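You operate a simulated robot arm through the tools that you are given. There is no shell and no other tool. Be economical: measure what you need, move in short steps, check, and stop when the job is done.

Carry out the task below with a simulated two-armed robot. There is one attempt and no reset: what you move stays moved.

## Task
Wipe up the spill on the top of the packing counter with the striped cloth and put it back.

It is judged by the outcome, as a careful person would: the job done as asked, and still so three seconds after it is handed in. It fails if anything else is knocked over, pushed out of place, dropped, spilled or broken. Flat cloth is picked up by pressing the open fingertips on it (5 to 10 N) and closing them slowly along it; thin cloth reads only 2 to 8 mm in the jaws.

## Robot
Two 7-joint arms with two-finger parallel grippers on one trunk, on a base that drives. Base frame: it is fixed to the floor where the robot stands at the start and does not move with it; the origin is under the middle of the robot, x ahead of it, y to its left, z up; the surface under the hand at the start is at about z = 88. Readings come in cm, rad, newtons and seconds.
The left shoulder is at the start at [7, 16.3, 122], the right one opposite. With the tool pointing down near the work surface each hand reaches from about 38 to 88 cm from the robot's upright axis, wherever it stands, measured 20 degrees to its own side. Payload 3.43 kg a hand.
The tool frame of a hand sits at the grasp point between the pads (the TCP): z along the fingers, y along the line on which they close. The tips reach 3.4 cm beyond it. The gripper opens to 12.8 cm. The fingers are 2.4 cm wide and 1.2 cm thick; the gripper's body (4.8 by 13 cm) begins 9.6 cm behind the TCP.
Orientation is that of the tool frame in the base frame, as a unit quaternion [w, x, y, z]. With the fingers straight down and closing along the base's y, the tool's x points along the base's -x, its y along +y and its z along -z.

## Interface
- The arms move only by the tool servo_tool. It takes "left_motion", "right_motion" or both (then of equal length, played together; a hand with none holds still); each is a list of rows, each a list of 3 entries, a list of its own where there are three numbers: the shift along the tool's x, y, z in m, then the turn, a rotation vector about the tool's x, y, z in rad, then the opening in per cent of the stroke, from 0 (shut) to 100 (fully open). In form: [[[tx, ty, tz], [wx, wy, wz], claw], ...]. A call has 1 to 20 rows; each row is the pose to reach, as a shift and turn from the pose commanded when the call began, along the tool's axes at that moment. A row lasts 0.2 s, in which the tool goes at most 5 cm and 0.15 rad; a call with a longer step from one row to the next is refused whole, and so is a gripper value outside its range. A pose out of reach is approached as far as the arm can. The call stops where the force on the tool passes 40 N (or 10 N more than at its start, if that is more) or the arm is blocked; 0.2 s more then pass. Each finger travels about 15.3 cm/s and halts on what it meets, pressing with about 23 N; the grip force reading is that of the motor and also rises with nothing between the fingers. The clock runs only during rows and for 0.2 s after the last one: add rows that repeat a pose to give the fingers time. The reply holds the time, the measured pose of the TCP, the force on the tool along the base axes, the opening and the grip force, in the units named above and with some noise, with the torque about the TCP (base axes, N m) and any sound that the robot's microphone picked up, and new pictures: "views" is both (left out), scene, wrist or none (wrist: the cameras of the hands that moved).
- Cameras (640 x 400 px; columns grow to the right, rows downward): "scene" is now at [11.73, 5.34, 146.41]; the picture's right is [0.57, -0.82, 0.00], its down [-0.47, -0.32, -0.82] and it looks along [0.68, 0.47, -0.57] (base axes); focal length 269 px, centre (320, 200). "left" rides on the left gripper at [7.6, 1.1, -16] in its tool frame; the picture's right is [-0.15, 0.99, 0.00], its down [-0.88, -0.13, -0.46] and it looks along [-0.45, -0.07, 0.89] (tool axes); focal length 234 px, centre (320, 200). "right" rides on the right gripper at [7.6, -1.1, -16] in its tool frame; the picture's right is [0.15, 0.99, 0.00], its down [-0.88, 0.13, -0.46] and it looks along [-0.45, 0.07, 0.89] (tool axes); focal length 234 px, centre (320, 200). There is no depth. A picture from a camera that has moved, and an enlarged one, comes with that camera's place and axes in the base frame and with its lens. The place of the scene camera against the robot may be out by one fixed shift of up to 2.5 cm in any direction.
- raise_lower(by): slides the trunk up (or, below 0, down) by that many cm; the arms and the scene camera ride with it, the base frame stays. It gives what a move gives, with no picture.
- base_move(legs): drives the robot by 1 to 6 legs, each [ahead, left, turn to the left] in cm, cm and rad, along the robot's own axes; the way and the turn of a leg run together, so that a leg with both is an arc; at most 150 cm and 3.142 rad a leg. The arms and the cameras ride along, it lands a little off, and it stops where it bumps. It gives what a move gives, and a new picture of the scene camera.
- head_to(pan, tilt): turns the head with the scene camera to pan (to the left, within 1.501 rad either way) and tilt (down, from -0.506 to 1.204), counted from straight ahead of the robot. It gives what a move gives, and a new picture of the scene camera.
- inspect(camera, box): a new picture of the part [left, top, right, bottom] of that camera's present view, enlarged. The clock stands still meanwhile.
- job_done(): hands the job in; it is judged then, once.

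Go step by step. Nothing tells you exact positions but the pictures and the camera data: compare them with the known pose of the tool, close in by small moves and look again before you grip or let go. The budget is 120 turns and 260 pictures, counting those below and the enlarged ones. Unless the task says otherwise, let go and move clear before handing in, and close with one line.

The tools are called after "Emit:" as name(argument=value, ...) on one line, values as JSON. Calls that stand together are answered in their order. servo_tool: Moves the arms, as the interface text tells. Its arguments: {"type":"object","properties":{"left_motion":{"type":"array","items":{"type":"array"}},"right_motion":{"type":"array","items":{"type":"array"}},"views":{"type":"string","enum":["both","scene","wrist","none"]}},"required":[]} The other tools are called the same way: raise_lower (by) slides the trunk up or down; base_move (legs) drives the base; head_to (pan, tilt) turns the head that bears the scene camera; inspect (camera, box) takes an enlarged picture of a part of a camera's view; job_done () hands the job in.

At the start:

```text
clock: 0.0
left_position: [36.21, 48.21, 112.49]
left_tcp_rot: [0.0, 0.0, 1.0, 0.0]
left_wrist_force: [-1.0, -0.5, -0.1]
left_torque: [-0.01, 0.01, -0.03]
left_grip_width: 12.82
left_grasp_force: 0.1
right_position: [55.4, 5.09, 116.91]
right_tcp_rot: [0.0, 0.0, 1.0, 0.0]
right_wrist_force: [-0.7, -0.5, 0.0]
right_torque: [-0.01, 0.01, -0.02]
right_grip_width: 12.78
right_grasp_force: 0.0
trunk travel left (down, up): [-70.0, 24.0]
robot x, y, heading: [0.08, -0.1, 0.001]
head pan, tilt: [0.602, 0.602]
```

scene: 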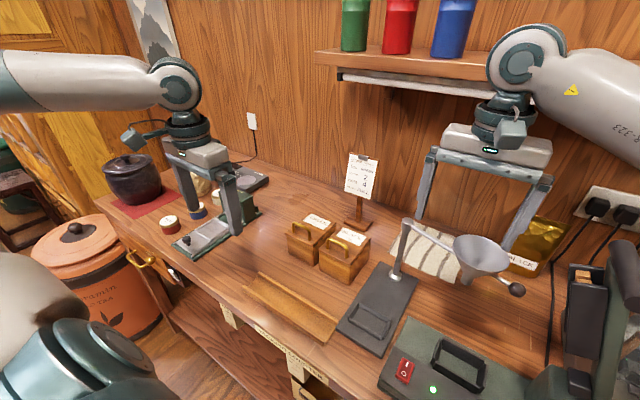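
right: 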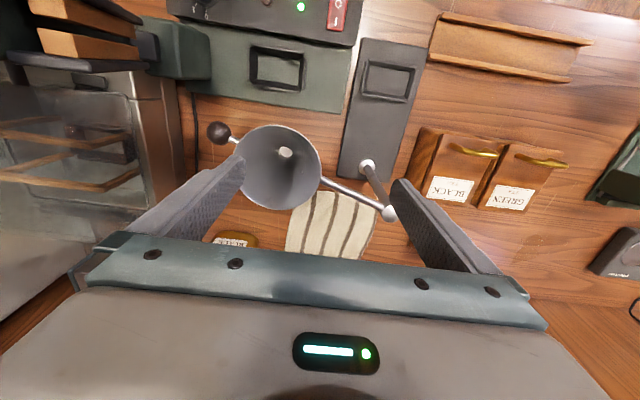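
left: 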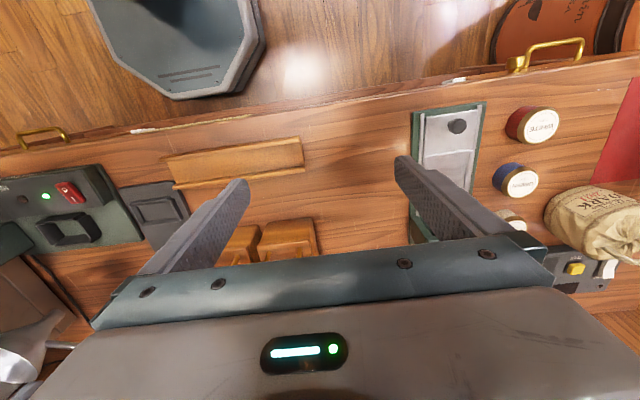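

The striped cloth lies behind the funnel stand; I don't see the spill yet. I'll enlarge parts of the views to find it.

Emit:
inspect(camera="scene", box=[340, 180, 580, 330])

Emit:
inspect(camera="scene", box=[100, 140, 380, 315])

Emit:
head_to(pan=0.0, tilt=0.8)

```text
2.67 times, centred on (460, 255) of scene
camera zoom: at [11.73, 5.34, 146.41], right [0.57, -0.82, 0.0], down [-0.47, -0.32, -0.82], along [0.68, 0.47, -0.57], focal length 716 px, centre (-53, 53)
```

zoom: 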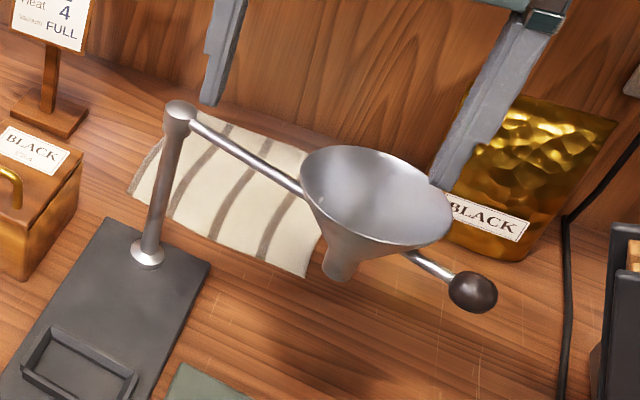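

```text
2.29 times, centred on (240, 228) of scene
camera zoom: at [11.73, 5.34, 146.41], right [0.57, -0.82, 0.0], down [-0.47, -0.32, -0.82], along [0.68, 0.47, -0.57], focal length 614 px, centre (503, 137)
```

zoom: 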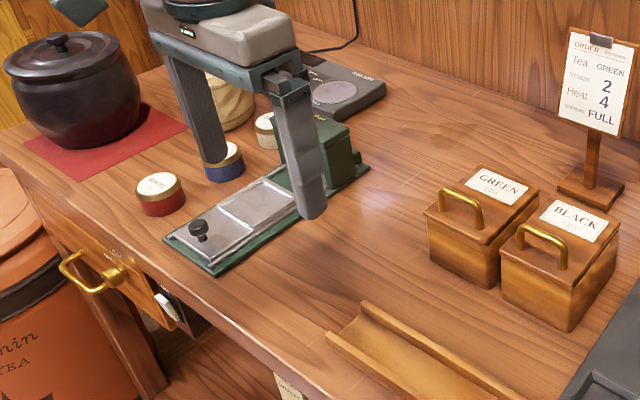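

```text
clock: 1.0
left_position: [36.15, 48.24, 112.52]
left_tcp_rot: [-0.001, 0.0, 1.0, 0.0]
left_wrist_force: [0.1, 0.5, -0.2]
left_torque: [-0.03, -0.01, 0.0]
left_grip_width: 12.81
left_grasp_force: 0.1
right_position: [55.27, 5.14, 117.01]
right_tcp_rot: [0.0, 0.0, 1.0, 0.0]
right_wrist_force: [-0.9, -0.8, 0.4]
right_torque: [0.01, 0.02, -0.01]
right_grip_width: 12.8
right_grasp_force: 0.1
trunk travel left (down, up): [-70.0, 24.0]
robot x, y, heading: [0.21, 0.15, 0.003]
head pan, tilt: [0.0, 0.799]
camera scene: at [12.52, 0.35, 144.74], right [0.0, -1.0, 0.0], down [-0.72, 0.0, -0.7], along [0.7, 0.0, -0.72], focal length 269 px, centre (320, 200)
```

scene: 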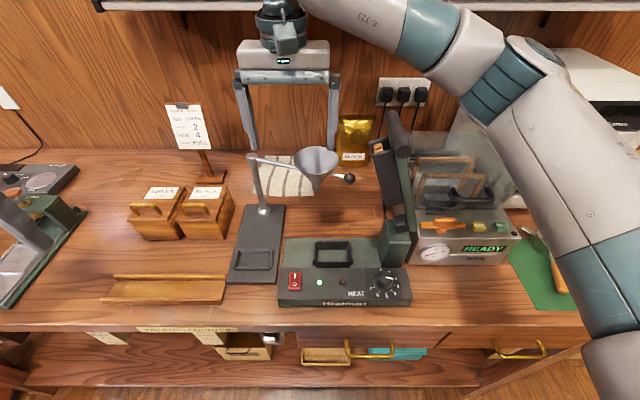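

A faint dark patch sits left of the green canister, plus a glossy one nearby. I'll aim the head there and enlarge.

Emit:
inspect(camera="scene", box=[60, 310, 320, 390])

Emit:
head_to(pan=0.6, tilt=0.75)

Emit:
inspect(camera="scene", box=[200, 100, 400, 225])

Emit:
inspect(camera="left", box=[120, 80, 520, 270])

Emit:
inspect(camera="right", box=[400, 0, 640, 300])

```text
2.46 times, centred on (190, 350) of scene
camera zoom: at [12.52, 0.35, 144.74], right [0.0, -1.0, 0.0], down [-0.72, 0.0, -0.7], along [0.7, 0.0, -0.72], focal length 661 px, centre (640, -169)
```

zoom: 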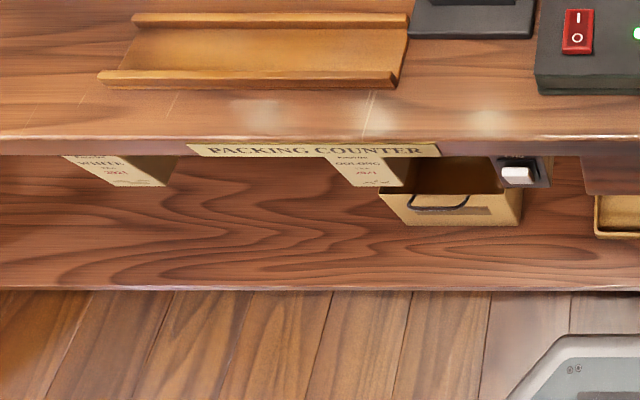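

```text
clock: 2.0
left_position: [36.12, 48.13, 112.43]
left_tcp_rot: [0.0, 0.0, 1.0, 0.0]
left_wrist_force: [-0.3, -0.4, -0.1]
left_torque: [-0.05, 0.02, 0.03]
left_grip_width: 12.79
left_grasp_force: 0.0
right_position: [55.31, 5.19, 117.02]
right_tcp_rot: [0.0, 0.001, 1.0, 0.0]
right_wrist_force: [0.6, 0.6, 0.1]
right_torque: [-0.03, 0.03, 0.0]
right_grip_width: 12.78
right_grasp_force: 0.1
trunk travel left (down, up): [-70.0, 24.0]
robot x, y, heading: [-0.1, -0.07, 0.004]
head pan, tilt: [0.6, 0.75]
camera scene: at [11.29, 5.01, 145.13], right [0.56, -0.83, 0.0], down [-0.56, -0.38, -0.73], along [0.6, 0.41, -0.68], focal length 269 px, centre (320, 200)
```

scene: 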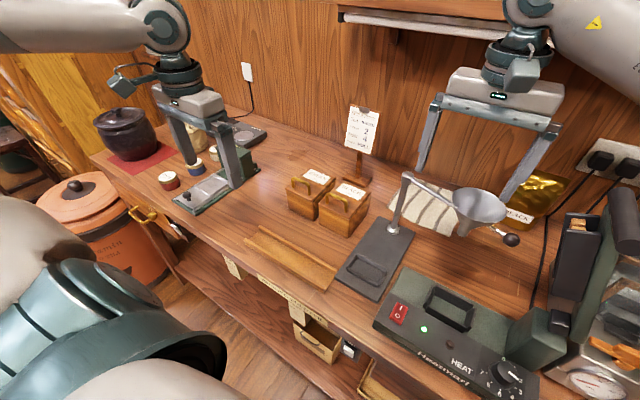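

```text
3.20 times, centred on (300, 162) of scene
camera zoom: at [11.29, 5.01, 145.13], right [0.56, -0.83, 0.0], down [-0.56, -0.38, -0.73], along [0.6, 0.41, -0.68], focal length 860 px, centre (384, 320)
```

zoom: 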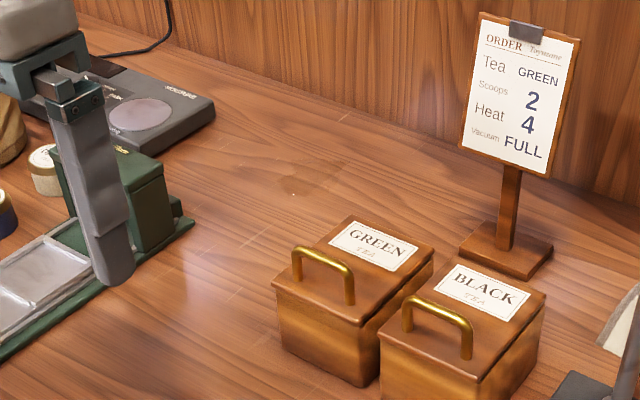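

```text
1.60 times, centred on (320, 175) of left
camera zoom: at [28.49, 49.39, 128.43], right [0.15, 0.99, 0.0], down [0.88, -0.13, 0.46], along [0.45, -0.07, -0.89], focal length 375 px, centre (320, 240)
```

zoom: 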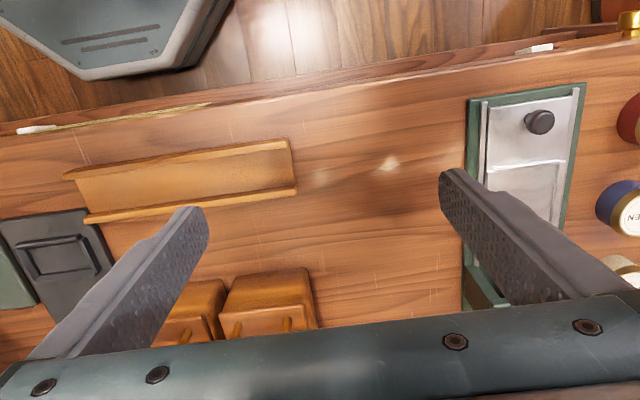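

```text
1.33 times, centred on (520, 150) of right
camera zoom: at [47.7, 4.01, 132.87], right [-0.15, 0.99, 0.0], down [0.88, 0.13, 0.46], along [0.45, 0.07, -0.89], focal length 312 px, centre (53, 267)
```

zoom: 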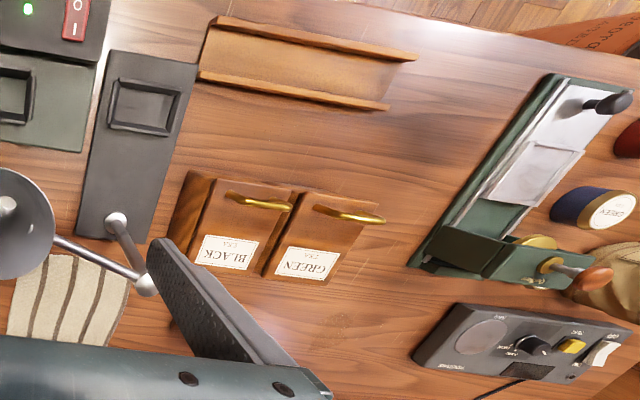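

The dark patch appears in both views at about (74, 59). I'll zoom in on it and also check the right part of the counter.

Emit:
inspect(camera="scene", box=[250, 125, 346, 185])

Emit:
inspect(camera="right", box=[560, 190, 640, 290])

Emit:
inspect(camera="right", box=[180, 90, 440, 260])

Emit:
head_to(pan=-0.6, tilt=0.75)

```text
6.67 times, centred on (298, 155) of scene
camera zoom: at [11.29, 5.01, 145.13], right [0.56, -0.83, 0.0], down [-0.56, -0.38, -0.73], along [0.6, 0.41, -0.68], focal length 1791 px, centre (467, 500)
```

zoom: 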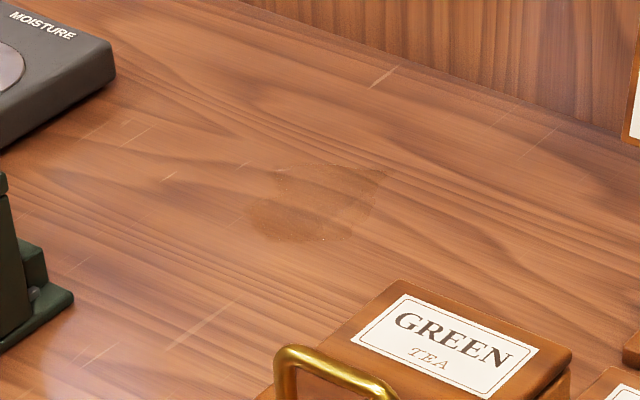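

```text
4.00 times, centred on (600, 240) of right
camera zoom: at [47.7, 4.01, 132.87], right [-0.15, 0.99, 0.0], down [0.88, 0.13, 0.46], along [0.45, 0.07, -0.89], focal length 937 px, centre (-800, 40)
```

zoom: 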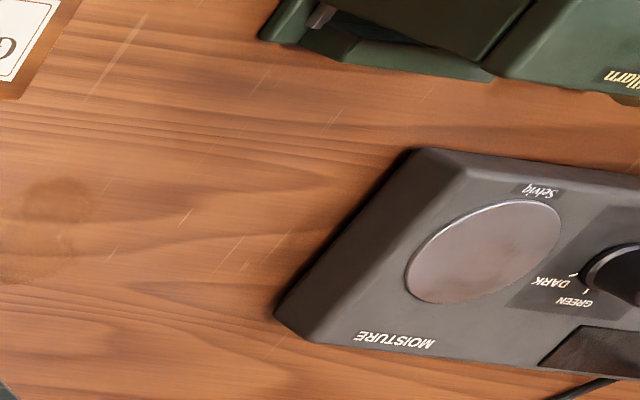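

```text
2.35 times, centred on (310, 175) of right
camera zoom: at [47.7, 4.01, 132.87], right [-0.15, 0.99, 0.0], down [0.88, 0.13, 0.46], along [0.45, 0.07, -0.89], focal length 551 px, centre (344, 259)
```

zoom: 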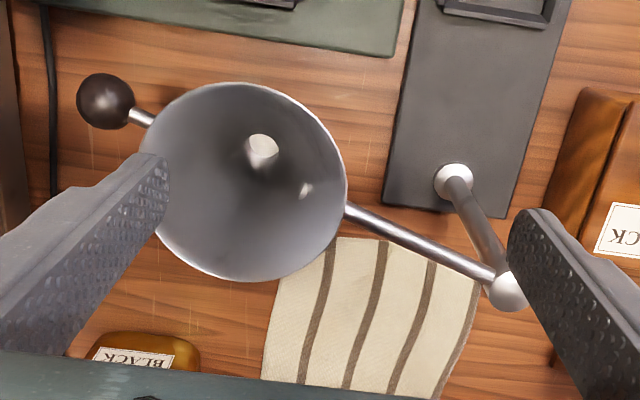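

```text
clock: 3.4
left_position: [36.19, 48.16, 112.47]
left_tcp_rot: [0.0, -0.001, 1.0, -0.001]
left_wrist_force: [0.1, 0.0, 1.2]
left_torque: [-0.02, 0.0, -0.02]
left_grip_width: 12.83
left_grasp_force: 0.1
right_position: [55.34, 5.18, 117.02]
right_tcp_rot: [0.001, 0.0, 1.0, 0.0]
right_wrist_force: [-0.3, -0.2, 0.6]
right_torque: [0.0, -0.01, -0.02]
right_grip_width: 12.82
right_grasp_force: 0.0
trunk travel left (down, up): [-70.0, 24.0]
robot x, y, heading: [-0.01, -0.13, -0.002]
head pan, tilt: [-0.6, 0.75]
camera scene: at [11.29, -4.34, 145.13], right [-0.56, -0.83, 0.0], down [-0.56, 0.38, -0.73], along [0.6, -0.41, -0.68], focal length 269 px, centre (320, 200)
```

scene: 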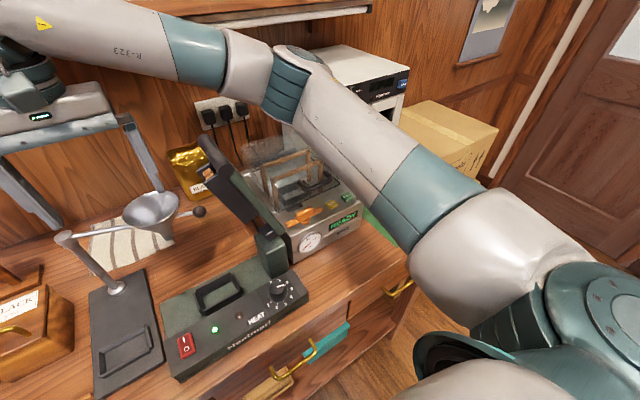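

The spill is at about x 74–82, y 57–64, and the cloth at about x 69–88, y 2–20, just behind the funnel stand. I'll raise the right hand clear of the funnel and check how far the shelf sticks out.

Emit:
servo_tool(right_motion=[[[0, 0, -0.04], [0, 0, 0], 100], [[0, 0, -0.08], [0, 0, 0], 100], [[0, 0, -0.1], [0, 0, 0], 100]], left_motion=[[[0, 0, -0.04], [0, 0, 0], 100], [[0, 0, -0.08], [0, 0, 0], 100], [[0, 0, -0.08], [0, 0, 0], 100]], views="wrist")

Emit:
head_to(pan=0.3, tilt=0.3)

```text
clock: 4.2
left_position: [36.13, 48.32, 120.35]
left_tcp_rot: [0.0, 0.0, 1.0, -0.001]
left_wrist_force: [0.4, 0.0, -0.9]
left_torque: [0.0, -0.02, 0.0]
left_grip_width: 12.79
left_grasp_force: 0.1
right_position: [55.33, 5.2, 126.86]
right_tcp_rot: [0.0, 0.0, 1.0, -0.001]
right_wrist_force: [0.2, -0.3, 0.1]
right_torque: [-0.03, 0.0, 0.02]
right_grip_width: 12.81
right_grasp_force: 0.0
trunk travel left (down, up): [-70.0, 24.0]
robot x, y, heading: [0.03, -0.22, -0.001]
head pan, tilt: [-0.6, 0.75]
camera right: at [47.73, 4.18, 142.79], right [-0.15, 0.99, 0.0], down [0.88, 0.13, 0.46], along [0.45, 0.07, -0.89], focal length 234 px, centre (320, 200)
camera left: at [28.58, 49.49, 136.35], right [0.15, 0.99, 0.0], down [0.88, -0.13, 0.46], along [0.45, -0.07, -0.89], focal length 234 px, centre (320, 200)
```

right: 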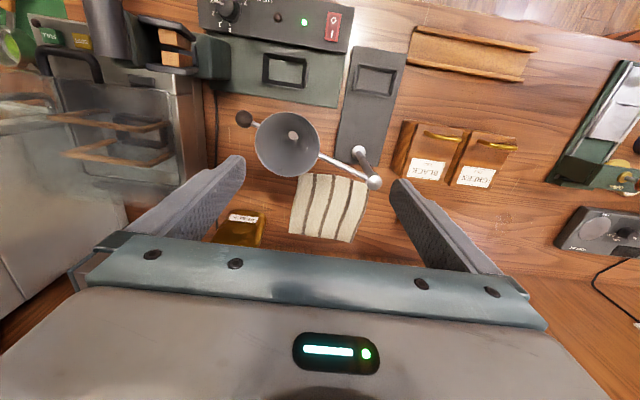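
left: 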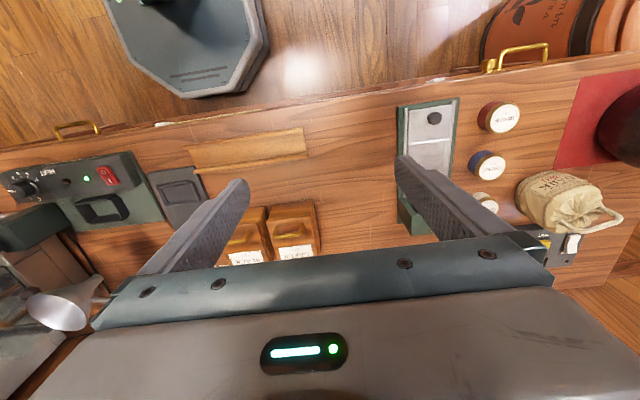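

```text
clock: 5.4
left_position: [36.29, 48.17, 120.4]
left_tcp_rot: [0.0, 0.0, 1.0, -0.001]
left_wrist_force: [-0.5, 0.2, -0.3]
left_torque: [-0.03, 0.0, 0.02]
left_grip_width: 12.77
left_grasp_force: 0.0
right_position: [55.29, 5.36, 126.78]
right_tcp_rot: [0.0, 0.0, 1.0, 0.0]
right_wrist_force: [0.3, -0.6, -0.5]
right_torque: [0.01, 0.01, 0.01]
right_grip_width: 12.79
right_grasp_force: 0.2
trunk travel left (down, up): [-70.0, 24.0]
robot x, y, heading: [0.03, -0.22, -0.002]
head pan, tilt: [0.3, 0.3]
camera scene: at [13.38, 3.1, 149.17], right [0.29, -0.96, 0.0], down [-0.28, -0.09, -0.96], along [0.91, 0.28, -0.3], focal length 269 px, centre (320, 200)
```

scene: 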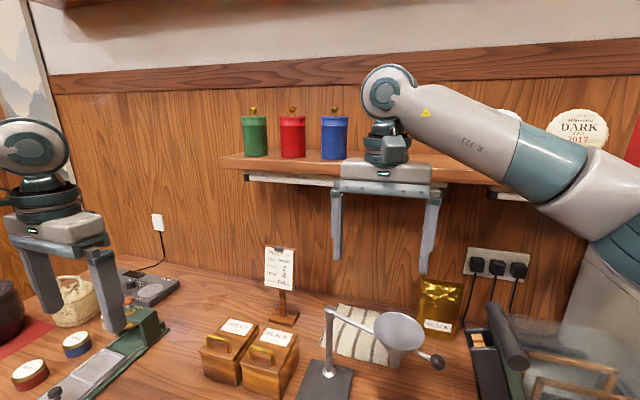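

The cloth centre is near (78, 11), the shelf front is at about x 82 and it is well above the working height. I'll shift the base 12 cm left to put the cloth straight ahead of the right arm.

Emit:
base_move(legs=[[0, 12, 0]])

Emit:
head_to(pan=0.0, tilt=0.6)

```text
clock: 6.6
left_position: [36.25, 60.12, 120.36]
left_tcp_rot: [0.001, -0.001, 1.0, 0.001]
left_wrist_force: [0.0, 0.0, 0.2]
left_torque: [-0.02, 0.01, 0.01]
left_grip_width: 12.79
left_grasp_force: 0.1
right_position: [55.4, 16.96, 126.87]
right_tcp_rot: [0.0, 0.0, 1.0, 0.001]
right_wrist_force: [-1.3, -1.2, 0.9]
right_torque: [0.01, -0.02, 0.0]
right_grip_width: 12.77
right_grasp_force: 0.1
trunk travel left (down, up): [-70.0, 24.0]
robot x, y, heading: [0.43, 12.1, 0.004]
head pan, tilt: [0.3, 0.3]
camera scene: at [13.37, 14.93, 149.18], right [0.3, -0.96, 0.0], down [-0.28, -0.09, -0.96], along [0.91, 0.28, -0.3], focal length 269 px, centre (320, 200)
```

scene: 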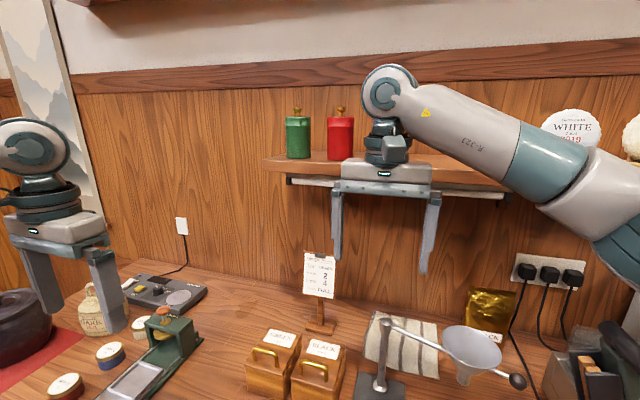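

```text
clock: 7.4
left_position: [36.12, 60.16, 120.43]
left_tcp_rot: [0.0, 0.0, 1.0, 0.0]
left_wrist_force: [-0.6, 0.7, -0.3]
left_torque: [0.03, 0.01, -0.02]
left_grip_width: 12.79
left_grasp_force: 0.1
right_position: [55.34, 17.35, 127.02]
right_tcp_rot: [0.0, 0.0, 1.0, 0.0]
right_wrist_force: [0.4, 1.1, -0.2]
right_torque: [0.02, -0.02, 0.01]
right_grip_width: 12.8
right_grasp_force: 0.0
trunk travel left (down, up): [-70.0, 24.0]
robot x, y, heading: [-0.1, 12.3, 0.001]
head pan, tilt: [0.0, 0.6]
camera scene: at [13.29, 12.38, 146.43], right [0.0, -1.0, 0.0], down [-0.56, 0.0, -0.83], along [0.83, 0.0, -0.56], focal length 269 px, centre (320, 200)
```

scene: 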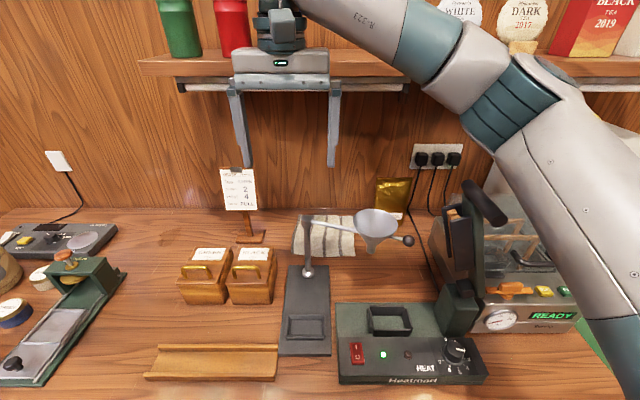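

Path is clear: I'll go forward to (71, 11) at height, then descend to about z 106 and look again.

Emit:
servo_tool(right_motion=[[[-0.04, -0.015, 0], [0, 0, 0], 100], [[-0.08, -0.03, 0], [0, 0, 0], 100], [[-0.12, -0.045, 0], [0, 0, 0], 100], [[-0.157, -0.06, 0], [0, 0, 0], 100], [[-0.157, -0.06, 0.04], [0, 0, 0], 100], [[-0.157, -0.06, 0.08], [0, 0, 0], 100], [[-0.157, -0.06, 0.12], [0, 0, 0], 100], [[-0.157, -0.06, 0.16], [0, 0, 0], 100], [[-0.157, -0.06, 0.2], [0, 0, 0], 100], [[-0.157, -0.06, 0.21], [0, 0, 0], 100]])

```text
clock: 8.2
left_position: [35.84, 60.06, 120.54]
left_tcp_rot: [0.001, 0.001, 1.0, 0.0]
left_wrist_force: [-0.2, 0.5, 0.3]
left_torque: [-0.02, -0.06, 0.0]
left_grip_width: 12.77
left_grasp_force: 0.1
right_position: [65.37, 13.03, 126.99]
right_tcp_rot: [-0.004, -0.005, 1.0, -0.003]
right_wrist_force: [-0.6, -1.1, 0.1]
right_torque: [0.02, -0.02, 0.0]
right_grip_width: 12.79
right_grasp_force: 0.1
trunk travel left (down, up): [-70.0, 24.0]
robot x, y, heading: [-0.31, 11.64, 0.0]
head pan, tilt: [0.0, 0.6]
stopped in row 3 (right hand): the force on the tool passed its limit at 121 N (the readings are from after the stop); the commanded pose is now the measured one
camera scene: at [12.82, 12.24, 146.48], right [0.0, -1.0, 0.0], down [-0.56, 0.0, -0.83], along [0.83, 0.0, -0.56], focal length 269 px, centre (320, 200)
camera right: at [57.91, 12.09, 142.99], right [-0.15, 0.99, 0.0], down [0.88, 0.14, 0.45], along [0.44, 0.07, -0.89], focal length 234 px, centre (320, 200)
```

scene: 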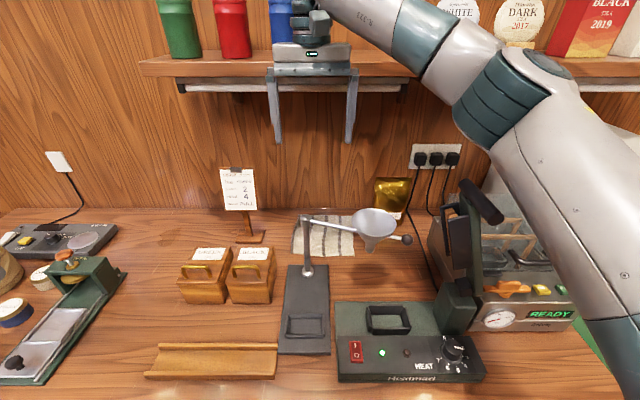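
right: 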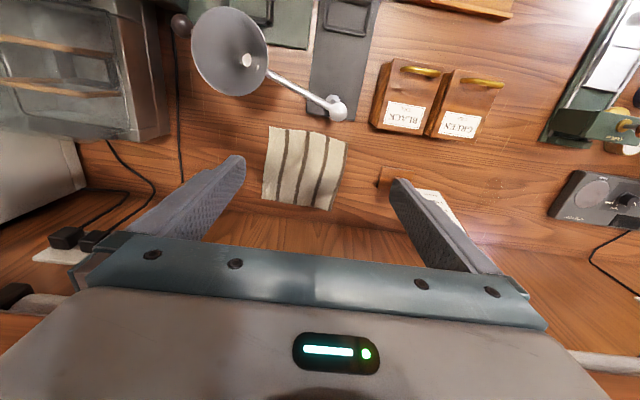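

The hand touched the shelf front (x≈68), which is deeper than I took it to be; nothing appears moved. I'll back off, close the fingers, and come down through the gap between pole and canister at (61, 19.3).

Emit:
servo_tool(right_motion=[[[0.02, 0.0, 0], [0, 0, 0], 60], [[0.05, 0.03, 0], [0, 0, 0], 30], [[0.05, 0.063, 0], [0, 0, 0], 0], [[0.05, 0.063, 0], [0, 0, 0], 0], [[0.045, 0.063, 0.04], [0, 0, 0], 0], [[0.045, 0.063, 0.08], [0, 0, 0], 0], [[0.045, 0.063, 0.1], [0, 0, 0], 0], [[0.045, 0.063, 0.12], [0, 0, 0], 0], [[0.045, 0.063, 0.14], [0, 0, 0], 0]])

Emit:
inspect(camera="scene", box=[160, 0, 480, 200])

```text
clock: 10.2
left_position: [36.17, 60.27, 120.27]
left_tcp_rot: [0.0, 0.001, 1.0, 0.0]
left_wrist_force: [-0.2, 1.0, -0.4]
left_torque: [-0.05, -0.01, -0.02]
left_grip_width: 12.81
left_grasp_force: 0.0
right_position: [60.89, 19.43, 112.66]
right_tcp_rot: [-0.007, -0.003, 1.0, -0.003]
right_wrist_force: [-0.6, 0.7, 0.6]
right_torque: [0.0, -0.01, 0.0]
right_grip_width: 0.04
right_grasp_force: 22.7
trunk travel left (down, up): [-70.0, 24.0]
robot x, y, heading: [-0.08, 11.94, -0.005]
head pan, tilt: [0.0, 0.6]
camera scene: at [13.23, 12.44, 146.37], right [0.0, -1.0, 0.0], down [-0.56, 0.0, -0.83], along [0.83, 0.0, -0.56], focal length 269 px, centre (320, 200)
camera right: at [53.49, 18.39, 128.67], right [-0.15, 0.99, -0.01], down [0.89, 0.14, 0.44], along [0.44, 0.06, -0.9], focal length 234 px, centre (320, 200)
```

scene: 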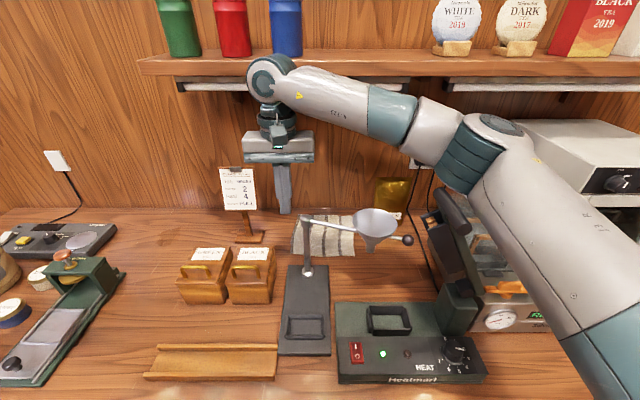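
right: 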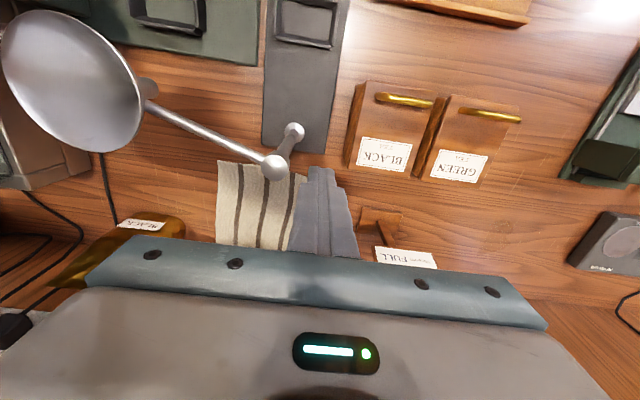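

```text
2.00 times, centred on (320, 100) of scene
camera zoom: at [13.23, 12.44, 146.37], right [0.0, -1.0, 0.0], down [-0.56, 0.0, -0.83], along [0.83, 0.0, -0.56], focal length 537 px, centre (320, 400)
```

zoom: 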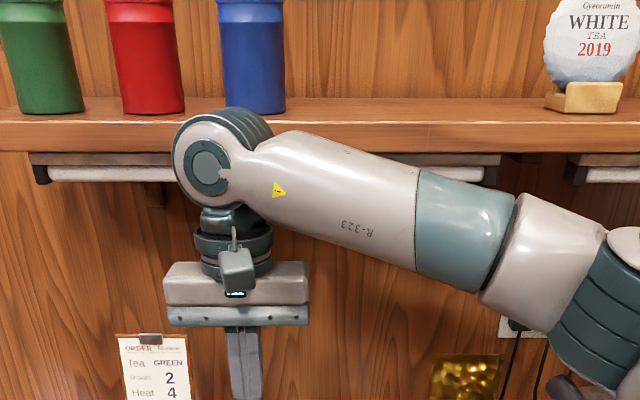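

The forearm is clear and the stand is untouched. I'll lower to TCP z≈102, watching the elbow over the sealer.

Emit:
servo_tool(right_motion=[[[0, 0, 0.03], [0, 0, 0], 0], [[0, 0, 0.06], [0, 0, 0], 0], [[0, 0, 0.09], [0, 0, 0], 0], [[0, 0, 0.103], [0, 0, 0], 0], [[0, 0, 0.103], [0, 0, 0], 0]])

```text
clock: 11.4
left_position: [36.27, 60.21, 120.34]
left_tcp_rot: [0.0, -0.001, 1.0, 0.0]
left_wrist_force: [0.4, -0.5, 0.3]
left_torque: [0.0, -0.01, 0.0]
left_grip_width: 12.79
left_grasp_force: 0.0
right_position: [60.85, 19.23, 102.49]
right_tcp_rot: [-0.007, -0.003, 1.0, -0.003]
right_wrist_force: [0.3, 0.5, 0.0]
right_torque: [0.01, -0.01, 0.02]
right_grip_width: 0.0
right_grasp_force: 23.0
trunk travel left (down, up): [-70.0, 24.0]
robot x, y, heading: [-0.16, 11.95, 0.0]
head pan, tilt: [0.0, 0.6]
camera scene: at [13.23, 12.33, 146.43], right [0.0, -1.0, 0.0], down [-0.56, 0.0, -0.83], along [0.83, 0.0, -0.56], focal length 269 px, centre (320, 200)
camera right: at [53.39, 18.11, 118.49], right [-0.15, 0.99, 0.0], down [0.89, 0.14, 0.44], along [0.44, 0.06, -0.9], focal length 234 px, centre (320, 200)
```

scene: 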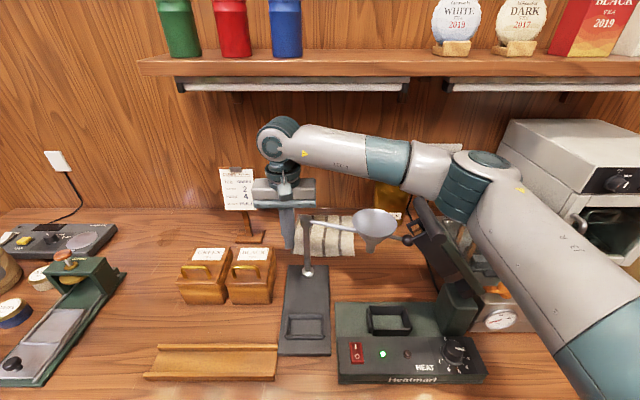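
right: 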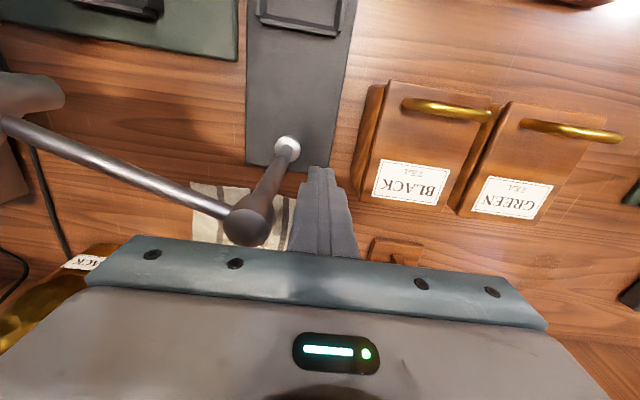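

The sealer's upright part looks different beneath the elbow; I'll check that before moving on.

Emit:
inspect(camera="scene", box=[360, 130, 600, 330])

Emit:
head_to(pan=-0.5, tilt=0.6)

```text
2.00 times, centred on (480, 230) of scene
camera zoom: at [13.23, 12.33, 146.43], right [0.0, -1.0, 0.0], down [-0.56, 0.0, -0.83], along [0.83, 0.0, -0.56], focal length 537 px, centre (0, 140)
```

zoom: 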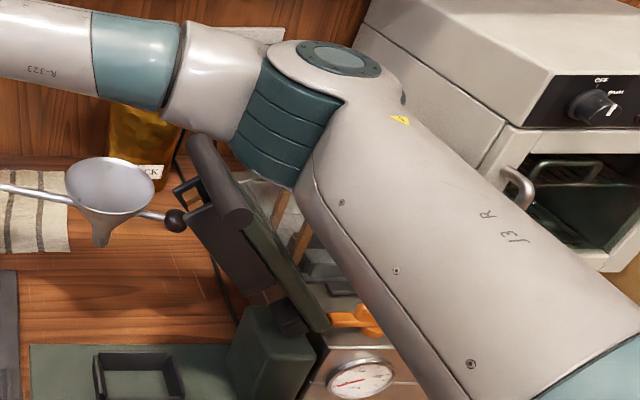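

```text
clock: 12.4
left_position: [36.13, 60.13, 120.44]
left_tcp_rot: [0.0, 0.0, 1.0, 0.0]
left_wrist_force: [0.4, -0.8, -0.7]
left_torque: [0.02, -0.02, 0.01]
left_grip_width: 12.8
left_grasp_force: 0.1
right_position: [60.83, 19.19, 102.5]
right_tcp_rot: [-0.007, -0.004, 1.0, -0.003]
right_wrist_force: [0.2, 0.3, 0.2]
right_torque: [0.04, 0.0, -0.03]
right_grip_width: 0.0
right_grasp_force: 22.8
trunk travel left (down, up): [-70.0, 24.0]
robot x, y, heading: [0.15, 11.65, 0.0]
head pan, tilt: [-0.499, 0.6]
camera scene: at [12.21, 8.06, 146.42], right [-0.48, -0.88, 0.0], down [-0.5, 0.27, -0.82], along [0.72, -0.39, -0.57], focal length 269 px, centre (320, 200)
```

scene: 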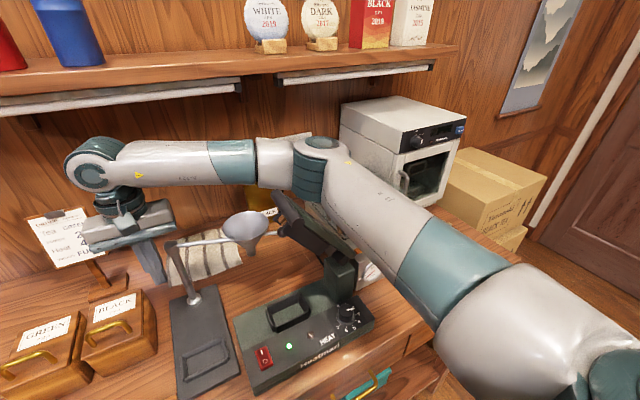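

The right elbow has pushed the sealer's hinged jaw. I'll back out by the same path and see how the jaw stands; the left arm, whose elbow lies over low things, will be the better choice.

Emit:
servo_tool(right_motion=[[[0, 0, -0.03], [0, 0, 0], 0], [[0, 0, -0.06], [0, 0, 0], 0], [[0, 0, -0.1], [0, 0, 0], 0], [[0, 0, -0.14], [0, 0, 0], 0], [[0.0, 0, -0.18], [0, 0, 0], 0], [[0.0, 0, -0.22], [0, 0, 0], 0], [[0.03, 0, -0.25], [0, 0, 0], 0], [[0.06, 0, -0.25], [0, 0, 0], 0]], views="scene")

Emit:
inspect(camera="scene", box=[200, 150, 440, 330])

```text
clock: 14.2
left_position: [36.15, 60.01, 120.48]
left_tcp_rot: [0.0, 0.0, 1.0, 0.0]
left_wrist_force: [0.2, -0.6, -0.5]
left_torque: [0.01, -0.02, 0.01]
left_grip_width: 12.8
left_grasp_force: 0.1
right_position: [55.34, 19.36, 127.55]
right_tcp_rot: [-0.008, -0.004, 1.0, -0.002]
right_wrist_force: [1.0, -1.0, -0.4]
right_torque: [0.03, -0.01, 0.02]
right_grip_width: 0.0
right_grasp_force: 23.3
trunk travel left (down, up): [-70.0, 24.0]
robot x, y, heading: [-0.38, 11.85, 0.005]
head pan, tilt: [-0.499, 0.6]
camera scene: at [12.19, 8.0, 146.42], right [-0.48, -0.88, 0.0], down [-0.5, 0.27, -0.82], along [0.72, -0.4, -0.57], focal length 269 px, centre (320, 200)
```

scene: 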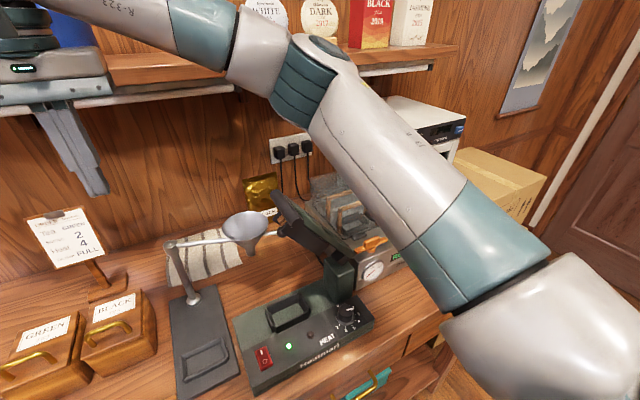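

```text
2.22 times, centred on (320, 240) of scene
camera zoom: at [12.19, 8.0, 146.42], right [-0.48, -0.88, 0.0], down [-0.5, 0.27, -0.82], along [0.72, -0.4, -0.57], focal length 597 px, centre (320, 111)
```

zoom: 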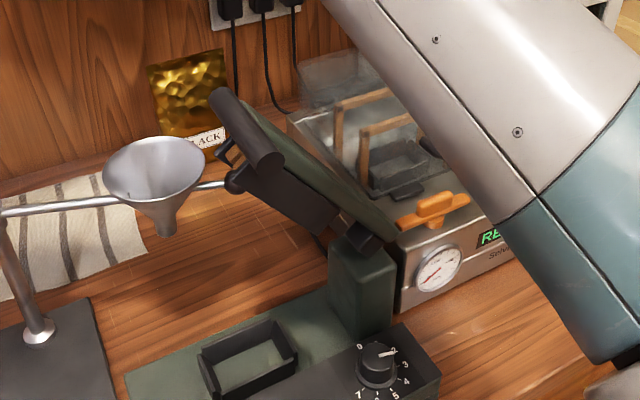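

The jaw stayed tilted, so it has a stiff hinge and should be set back to its first angle. I'll look from the same head pose as the earlier reference picture.

Emit:
head_to(pan=0.0, tilt=0.6)

Emit:
inspect(camera="scene", box=[320, 140, 560, 290])

```text
clock: 15.1
left_position: [36.25, 60.1, 120.29]
left_tcp_rot: [0.0, 0.0, 1.0, -0.001]
left_wrist_force: [-0.1, 0.3, 0.4]
left_torque: [0.0, -0.02, -0.01]
left_grip_width: 12.81
left_grasp_force: 0.2
right_position: [55.23, 19.53, 127.55]
right_tcp_rot: [-0.007, -0.004, 1.0, -0.002]
right_wrist_force: [0.7, 0.4, 0.3]
right_torque: [0.02, -0.03, -0.01]
right_grip_width: 0.0
right_grasp_force: 22.9
trunk travel left (down, up): [-70.0, 24.0]
robot x, y, heading: [-0.09, 11.65, -0.003]
head pan, tilt: [0.0, 0.6]
camera scene: at [13.27, 12.28, 146.42], right [0.0, -1.0, 0.0], down [-0.56, 0.0, -0.83], along [0.83, 0.0, -0.56], focal length 269 px, centre (320, 200)
```

scene: 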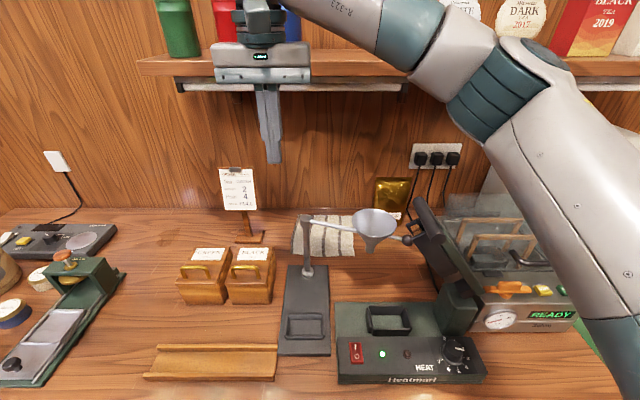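

```text
2.67 times, centred on (440, 215) of scene
camera zoom: at [13.27, 12.28, 146.42], right [0.0, -1.0, 0.0], down [-0.56, 0.0, -0.83], along [0.83, 0.0, -0.56], focal length 716 px, centre (0, 160)
```

zoom: 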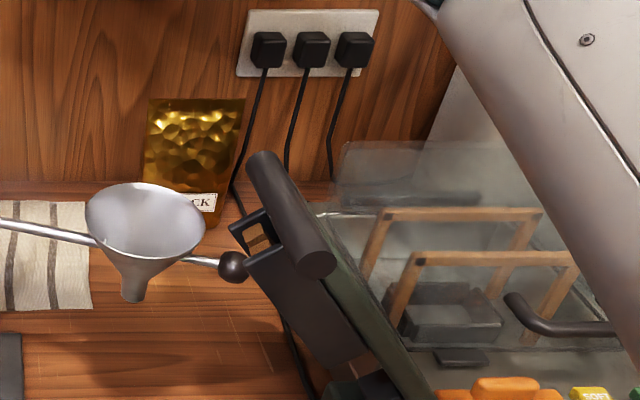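

The jaw top now leans near the funnel knob. I'll raise the trunk so that the elbows stay high, then take the right hand over there to see the handle closely.

Emit:
raise_lower(by=20)

Emit:
servo_tool(right_motion=[[[0.03, -0.04, 0], [0, 0, 0], 0], [[0.06, -0.08, 0], [0, 0, 0], 0], [[0.09, -0.12, 0], [0, 0, 0], 0], [[0.1, -0.16, 0], [0, 0, 0], 0], [[0.1, -0.2, 0], [0, 0, 0], 0], [[0.1, -0.22, 0.04], [0, 0, 0], 0], [[0.1, -0.24, 0.08], [0, 0, 0], 0], [[0.1, -0.24, 0.12], [0, 0, 0], 0], [[0.1, -0.24, 0.15], [0, 0, 0], 0]])

```text
clock: 17.3
left_position: [36.36, 60.09, 140.44]
left_tcp_rot: [0.0, 0.0, 1.0, 0.0]
left_wrist_force: [0.1, -0.6, -0.1]
left_torque: [0.03, 0.06, -0.03]
left_grip_width: 12.8
left_grasp_force: 0.0
right_position: [55.17, 19.53, 147.6]
right_tcp_rot: [-0.006, -0.004, 1.0, -0.002]
right_wrist_force: [0.3, 0.0, 0.0]
right_torque: [0.01, 0.04, 0.02]
right_grip_width: 0.01
right_grasp_force: 23.7
trunk travel left (down, up): [-90.0, 4.0]
robot x, y, heading: [-0.14, 11.8, 0.001]
head pan, tilt: [0.0, 0.6]
```

```text
clock: 19.3
left_position: [36.22, 60.18, 140.37]
left_tcp_rot: [-0.001, 0.0, 1.0, 0.0]
left_wrist_force: [0.3, -0.2, 0.0]
left_torque: [0.02, 0.0, 0.0]
left_grip_width: 12.79
left_grasp_force: 0.1
right_position: [45.28, -4.4, 132.59]
right_tcp_rot: [-0.007, -0.003, 1.0, -0.004]
right_wrist_force: [0.1, 0.0, 0.0]
right_torque: [-0.01, 0.03, 0.0]
right_grip_width: 0.0
right_grasp_force: 23.0
trunk travel left (down, up): [-90.0, 4.0]
robot x, y, heading: [-0.11, 12.13, 0.002]
head pan, tilt: [0.0, 0.6]
camera scene: at [13.38, 12.31, 166.42], right [0.0, -1.0, 0.0], down [-0.57, 0.0, -0.82], along [0.82, 0.0, -0.57], focal length 269 px, centre (320, 200)
camera right: at [37.91, -5.49, 148.71], right [-0.15, 0.99, 0.0], down [0.89, 0.14, 0.44], along [0.44, 0.06, -0.9], focal length 234 px, centre (320, 200)
```

scene: 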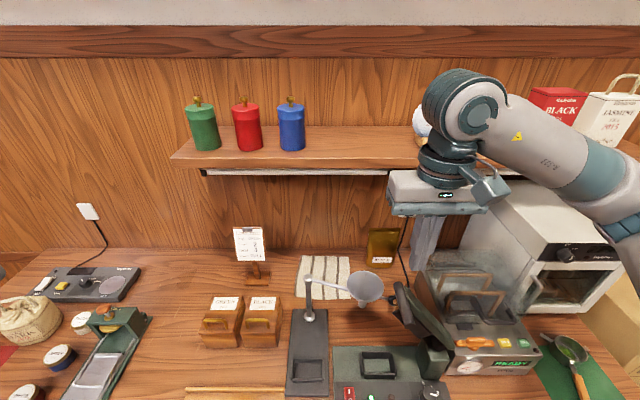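
right: 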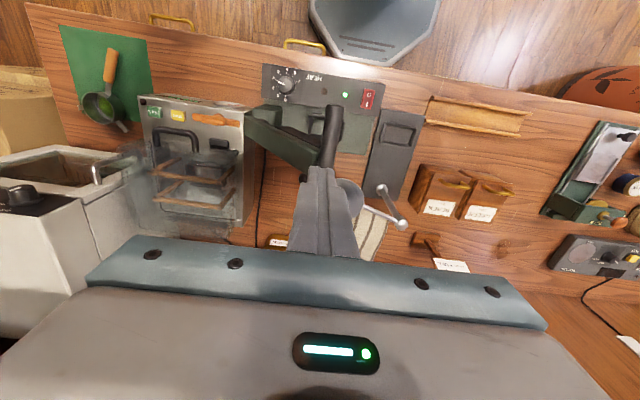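

The jaw's handle is at about x 40–46, y −3.5, z 122; in the reference picture it was about 6 cm further right. I'll put the closed fingertips on its left side and check before pushing it back.

Emit:
servo_tool(right_motion=[[[0.02, 0.04, 0], [0, 0, 0], 0], [[0.038, 0.068, 0], [0, 0, 0], 0], [[0.038, 0.068, 0.03], [0, 0, 0], 0], [[0.038, 0.068, 0.06], [0, 0, 0], 0], [[0.038, 0.068, 0.095], [0, 0, 0], 0], [[0.038, 0.068, 0.095], [0, 0, 0], 0]])

Emit:
inspect(camera="scene", box=[340, 190, 580, 340])

```text
clock: 20.7
left_position: [36.23, 60.04, 140.35]
left_tcp_rot: [0.0, 0.0, 1.0, 0.0]
left_wrist_force: [0.4, 0.1, 0.2]
left_torque: [0.01, 0.03, 0.04]
left_grip_width: 12.78
left_grasp_force: 0.0
right_position: [41.25, 1.96, 123.13]
right_tcp_rot: [-0.007, -0.004, 1.0, -0.003]
right_wrist_force: [0.4, -0.7, 0.1]
right_torque: [0.01, -0.02, 0.01]
right_grip_width: 0.0
right_grasp_force: 23.3
trunk travel left (down, up): [-90.0, 4.0]
robot x, y, heading: [0.12, 12.0, -0.002]
head pan, tilt: [0.0, 0.6]
camera scene: at [13.27, 12.25, 166.43], right [0.0, -1.0, 0.0], down [-0.56, 0.0, -0.83], along [0.83, 0.0, -0.56], focal length 269 px, centre (320, 200)
camera right: at [33.81, 0.91, 139.25], right [-0.15, 0.99, 0.0], down [0.89, 0.14, 0.44], along [0.44, 0.07, -0.9], focal length 234 px, centre (320, 200)
```

scene: 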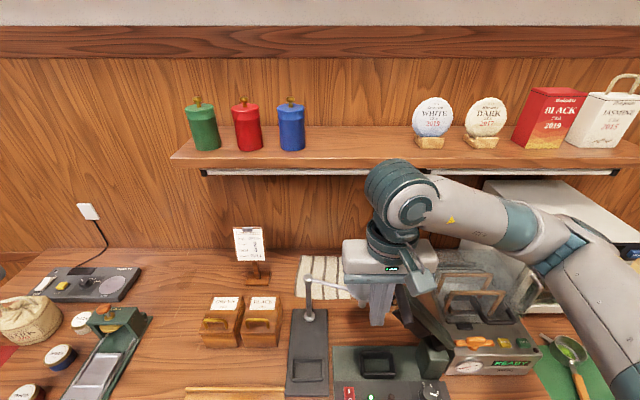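
right: 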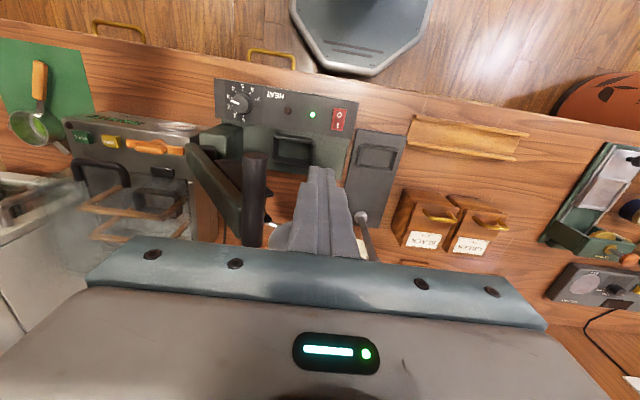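

```text
2.67 times, centred on (460, 265) of scene
camera zoom: at [13.27, 12.25, 166.43], right [0.0, -1.0, 0.0], down [-0.56, 0.0, -0.83], along [0.83, 0.0, -0.56], focal length 716 px, centre (-53, 27)
```

zoom: 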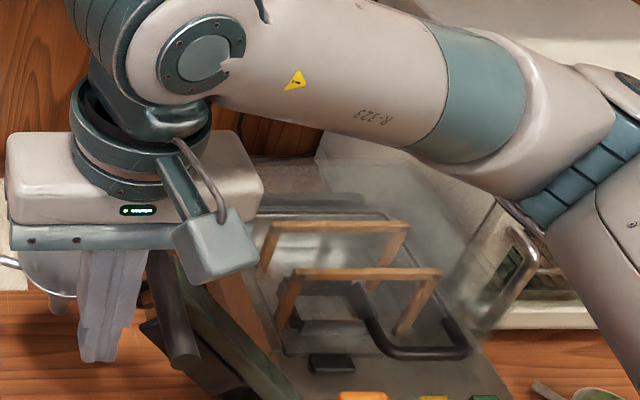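

The fingertips stand left of the handle (handle near end at (40, −3.8, 119)). I'll lower 2.7 cm so they engage it, then push it gently right about 6 cm.

Emit:
servo_tool(right_motion=[[[-0.005, 0, 0.015], [0, 0, 0], 0], [[-0.005, 0, 0.027], [0, 0, 0], 0], [[-0.005, -0.015, 0.027], [0, 0, 0], 0], [[-0.005, -0.03, 0.027], [0, 0, 0], 0], [[-0.005, -0.04, 0.027], [0, 0, 0], 0], [[-0.005, -0.05, 0.027], [0, 0, 0], 0], [[-0.005, -0.06, 0.027], [0, 0, 0], 0], [[-0.005, -0.07, 0.027], [0, 0, 0], 0], [[-0.005, -0.08, 0.027], [0, 0, 0], 0], [[-0.005, -0.085, 0.027], [0, 0, 0], 0]])

```text
clock: 22.1
left_position: [35.87, 60.5, 140.26]
left_tcp_rot: [0.001, -0.001, 1.0, -0.001]
left_wrist_force: [0.6, 0.0, -0.2]
left_torque: [0.06, 0.01, -0.01]
left_grip_width: 12.81
left_grasp_force: 0.0
right_position: [41.64, -2.17, 121.2]
right_tcp_rot: [-0.002, -0.006, 1.0, 0.004]
right_wrist_force: [-5.1, 18.1, 30.3]
right_torque: [-0.64, 0.11, 0.01]
right_grip_width: 0.0
right_grasp_force: 23.3
trunk travel left (down, up): [-90.0, 4.0]
robot x, y, heading: [-0.12, 11.94, 0.003]
head pan, tilt: [0.0, 0.6]
stopped in row 7 (right hand): the force on the tool passed its limit at 48 N (the readings are from after the stop); the commanded pose is now the measured one
camera scene: at [12.94, 12.66, 166.48], right [0.0, -1.0, 0.0], down [-0.56, 0.0, -0.83], along [0.83, 0.0, -0.56], focal length 269 px, centre (320, 200)
camera right: at [34.1, -3.51, 137.12], right [-0.16, 0.99, 0.01], down [0.88, 0.14, 0.45], along [0.45, 0.08, -0.89], focal length 234 px, centre (320, 200)
```

scene: 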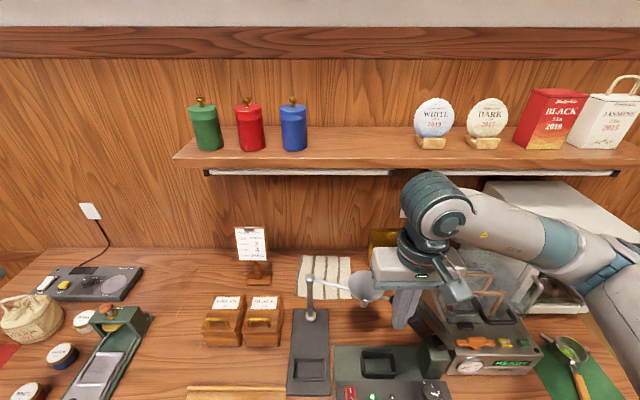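
right: 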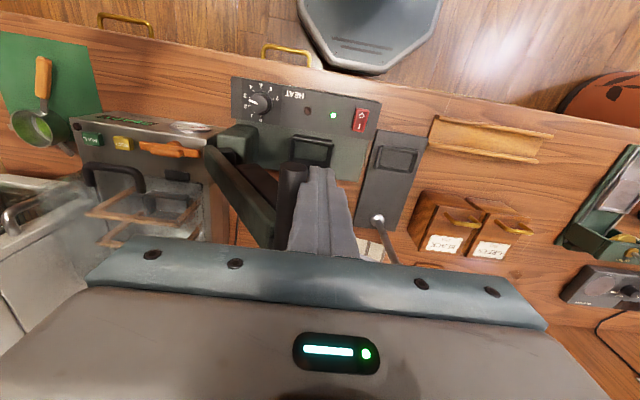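

Contact is made but the tips ride on top of the handle. I'll back off, go 3 cm lower, and push again along the jaw's arc.

Emit:
servo_tool(right_motion=[[[0, 0.02, 0], [0, 0, 0], 0], [[0, 0.03, 0.01], [0, 0, 0], 0], [[0, 0.03, 0.03], [0, 0, 0], 0], [[0, 0.02, 0.03], [0, 0, 0], 0], [[0, 0.005, 0.029], [0, 0, 0], 0], [[0, -0.005, 0.027], [0, 0, 0], 0], [[0, -0.015, 0.024], [0, 0, 0], 0], [[0, -0.025, 0.02], [0, 0, 0], 0], [[0, -0.035, 0.016], [0, 0, 0], 0]])

```text
clock: 24.1
left_position: [36.14, 60.16, 140.37]
left_tcp_rot: [0.0, -0.001, 1.0, 0.0]
left_wrist_force: [1.1, 0.6, -0.5]
left_torque: [0.02, 0.0, -0.03]
left_grip_width: 12.8
left_grasp_force: 0.0
right_position: [41.81, -6.17, 119.24]
right_tcp_rot: [-0.005, -0.006, 1.0, 0.001]
right_wrist_force: [-0.1, -1.3, -0.4]
right_torque: [0.02, 0.02, -0.04]
right_grip_width: 0.0
right_grasp_force: 23.1
trunk travel left (down, up): [-90.0, 4.0]
robot x, y, heading: [0.24, 12.13, -0.001]
head pan, tilt: [0.0, 0.6]
camera scene: at [13.23, 12.29, 166.43], right [0.0, -1.0, 0.0], down [-0.56, 0.0, -0.83], along [0.83, 0.0, -0.56], focal length 269 px, centre (320, 200)
camera right: at [34.37, -7.44, 135.26], right [-0.16, 0.99, 0.0], down [0.88, 0.14, 0.45], along [0.44, 0.07, -0.89], focal length 234 px, centre (320, 200)
```

scene: 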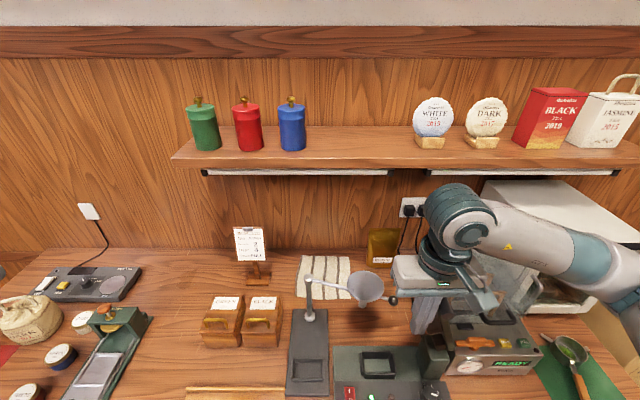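
right: 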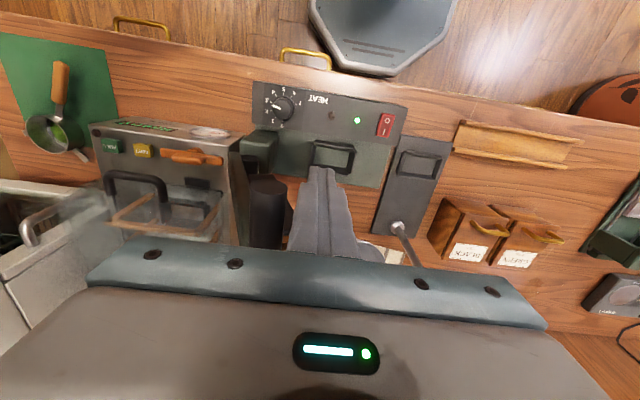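

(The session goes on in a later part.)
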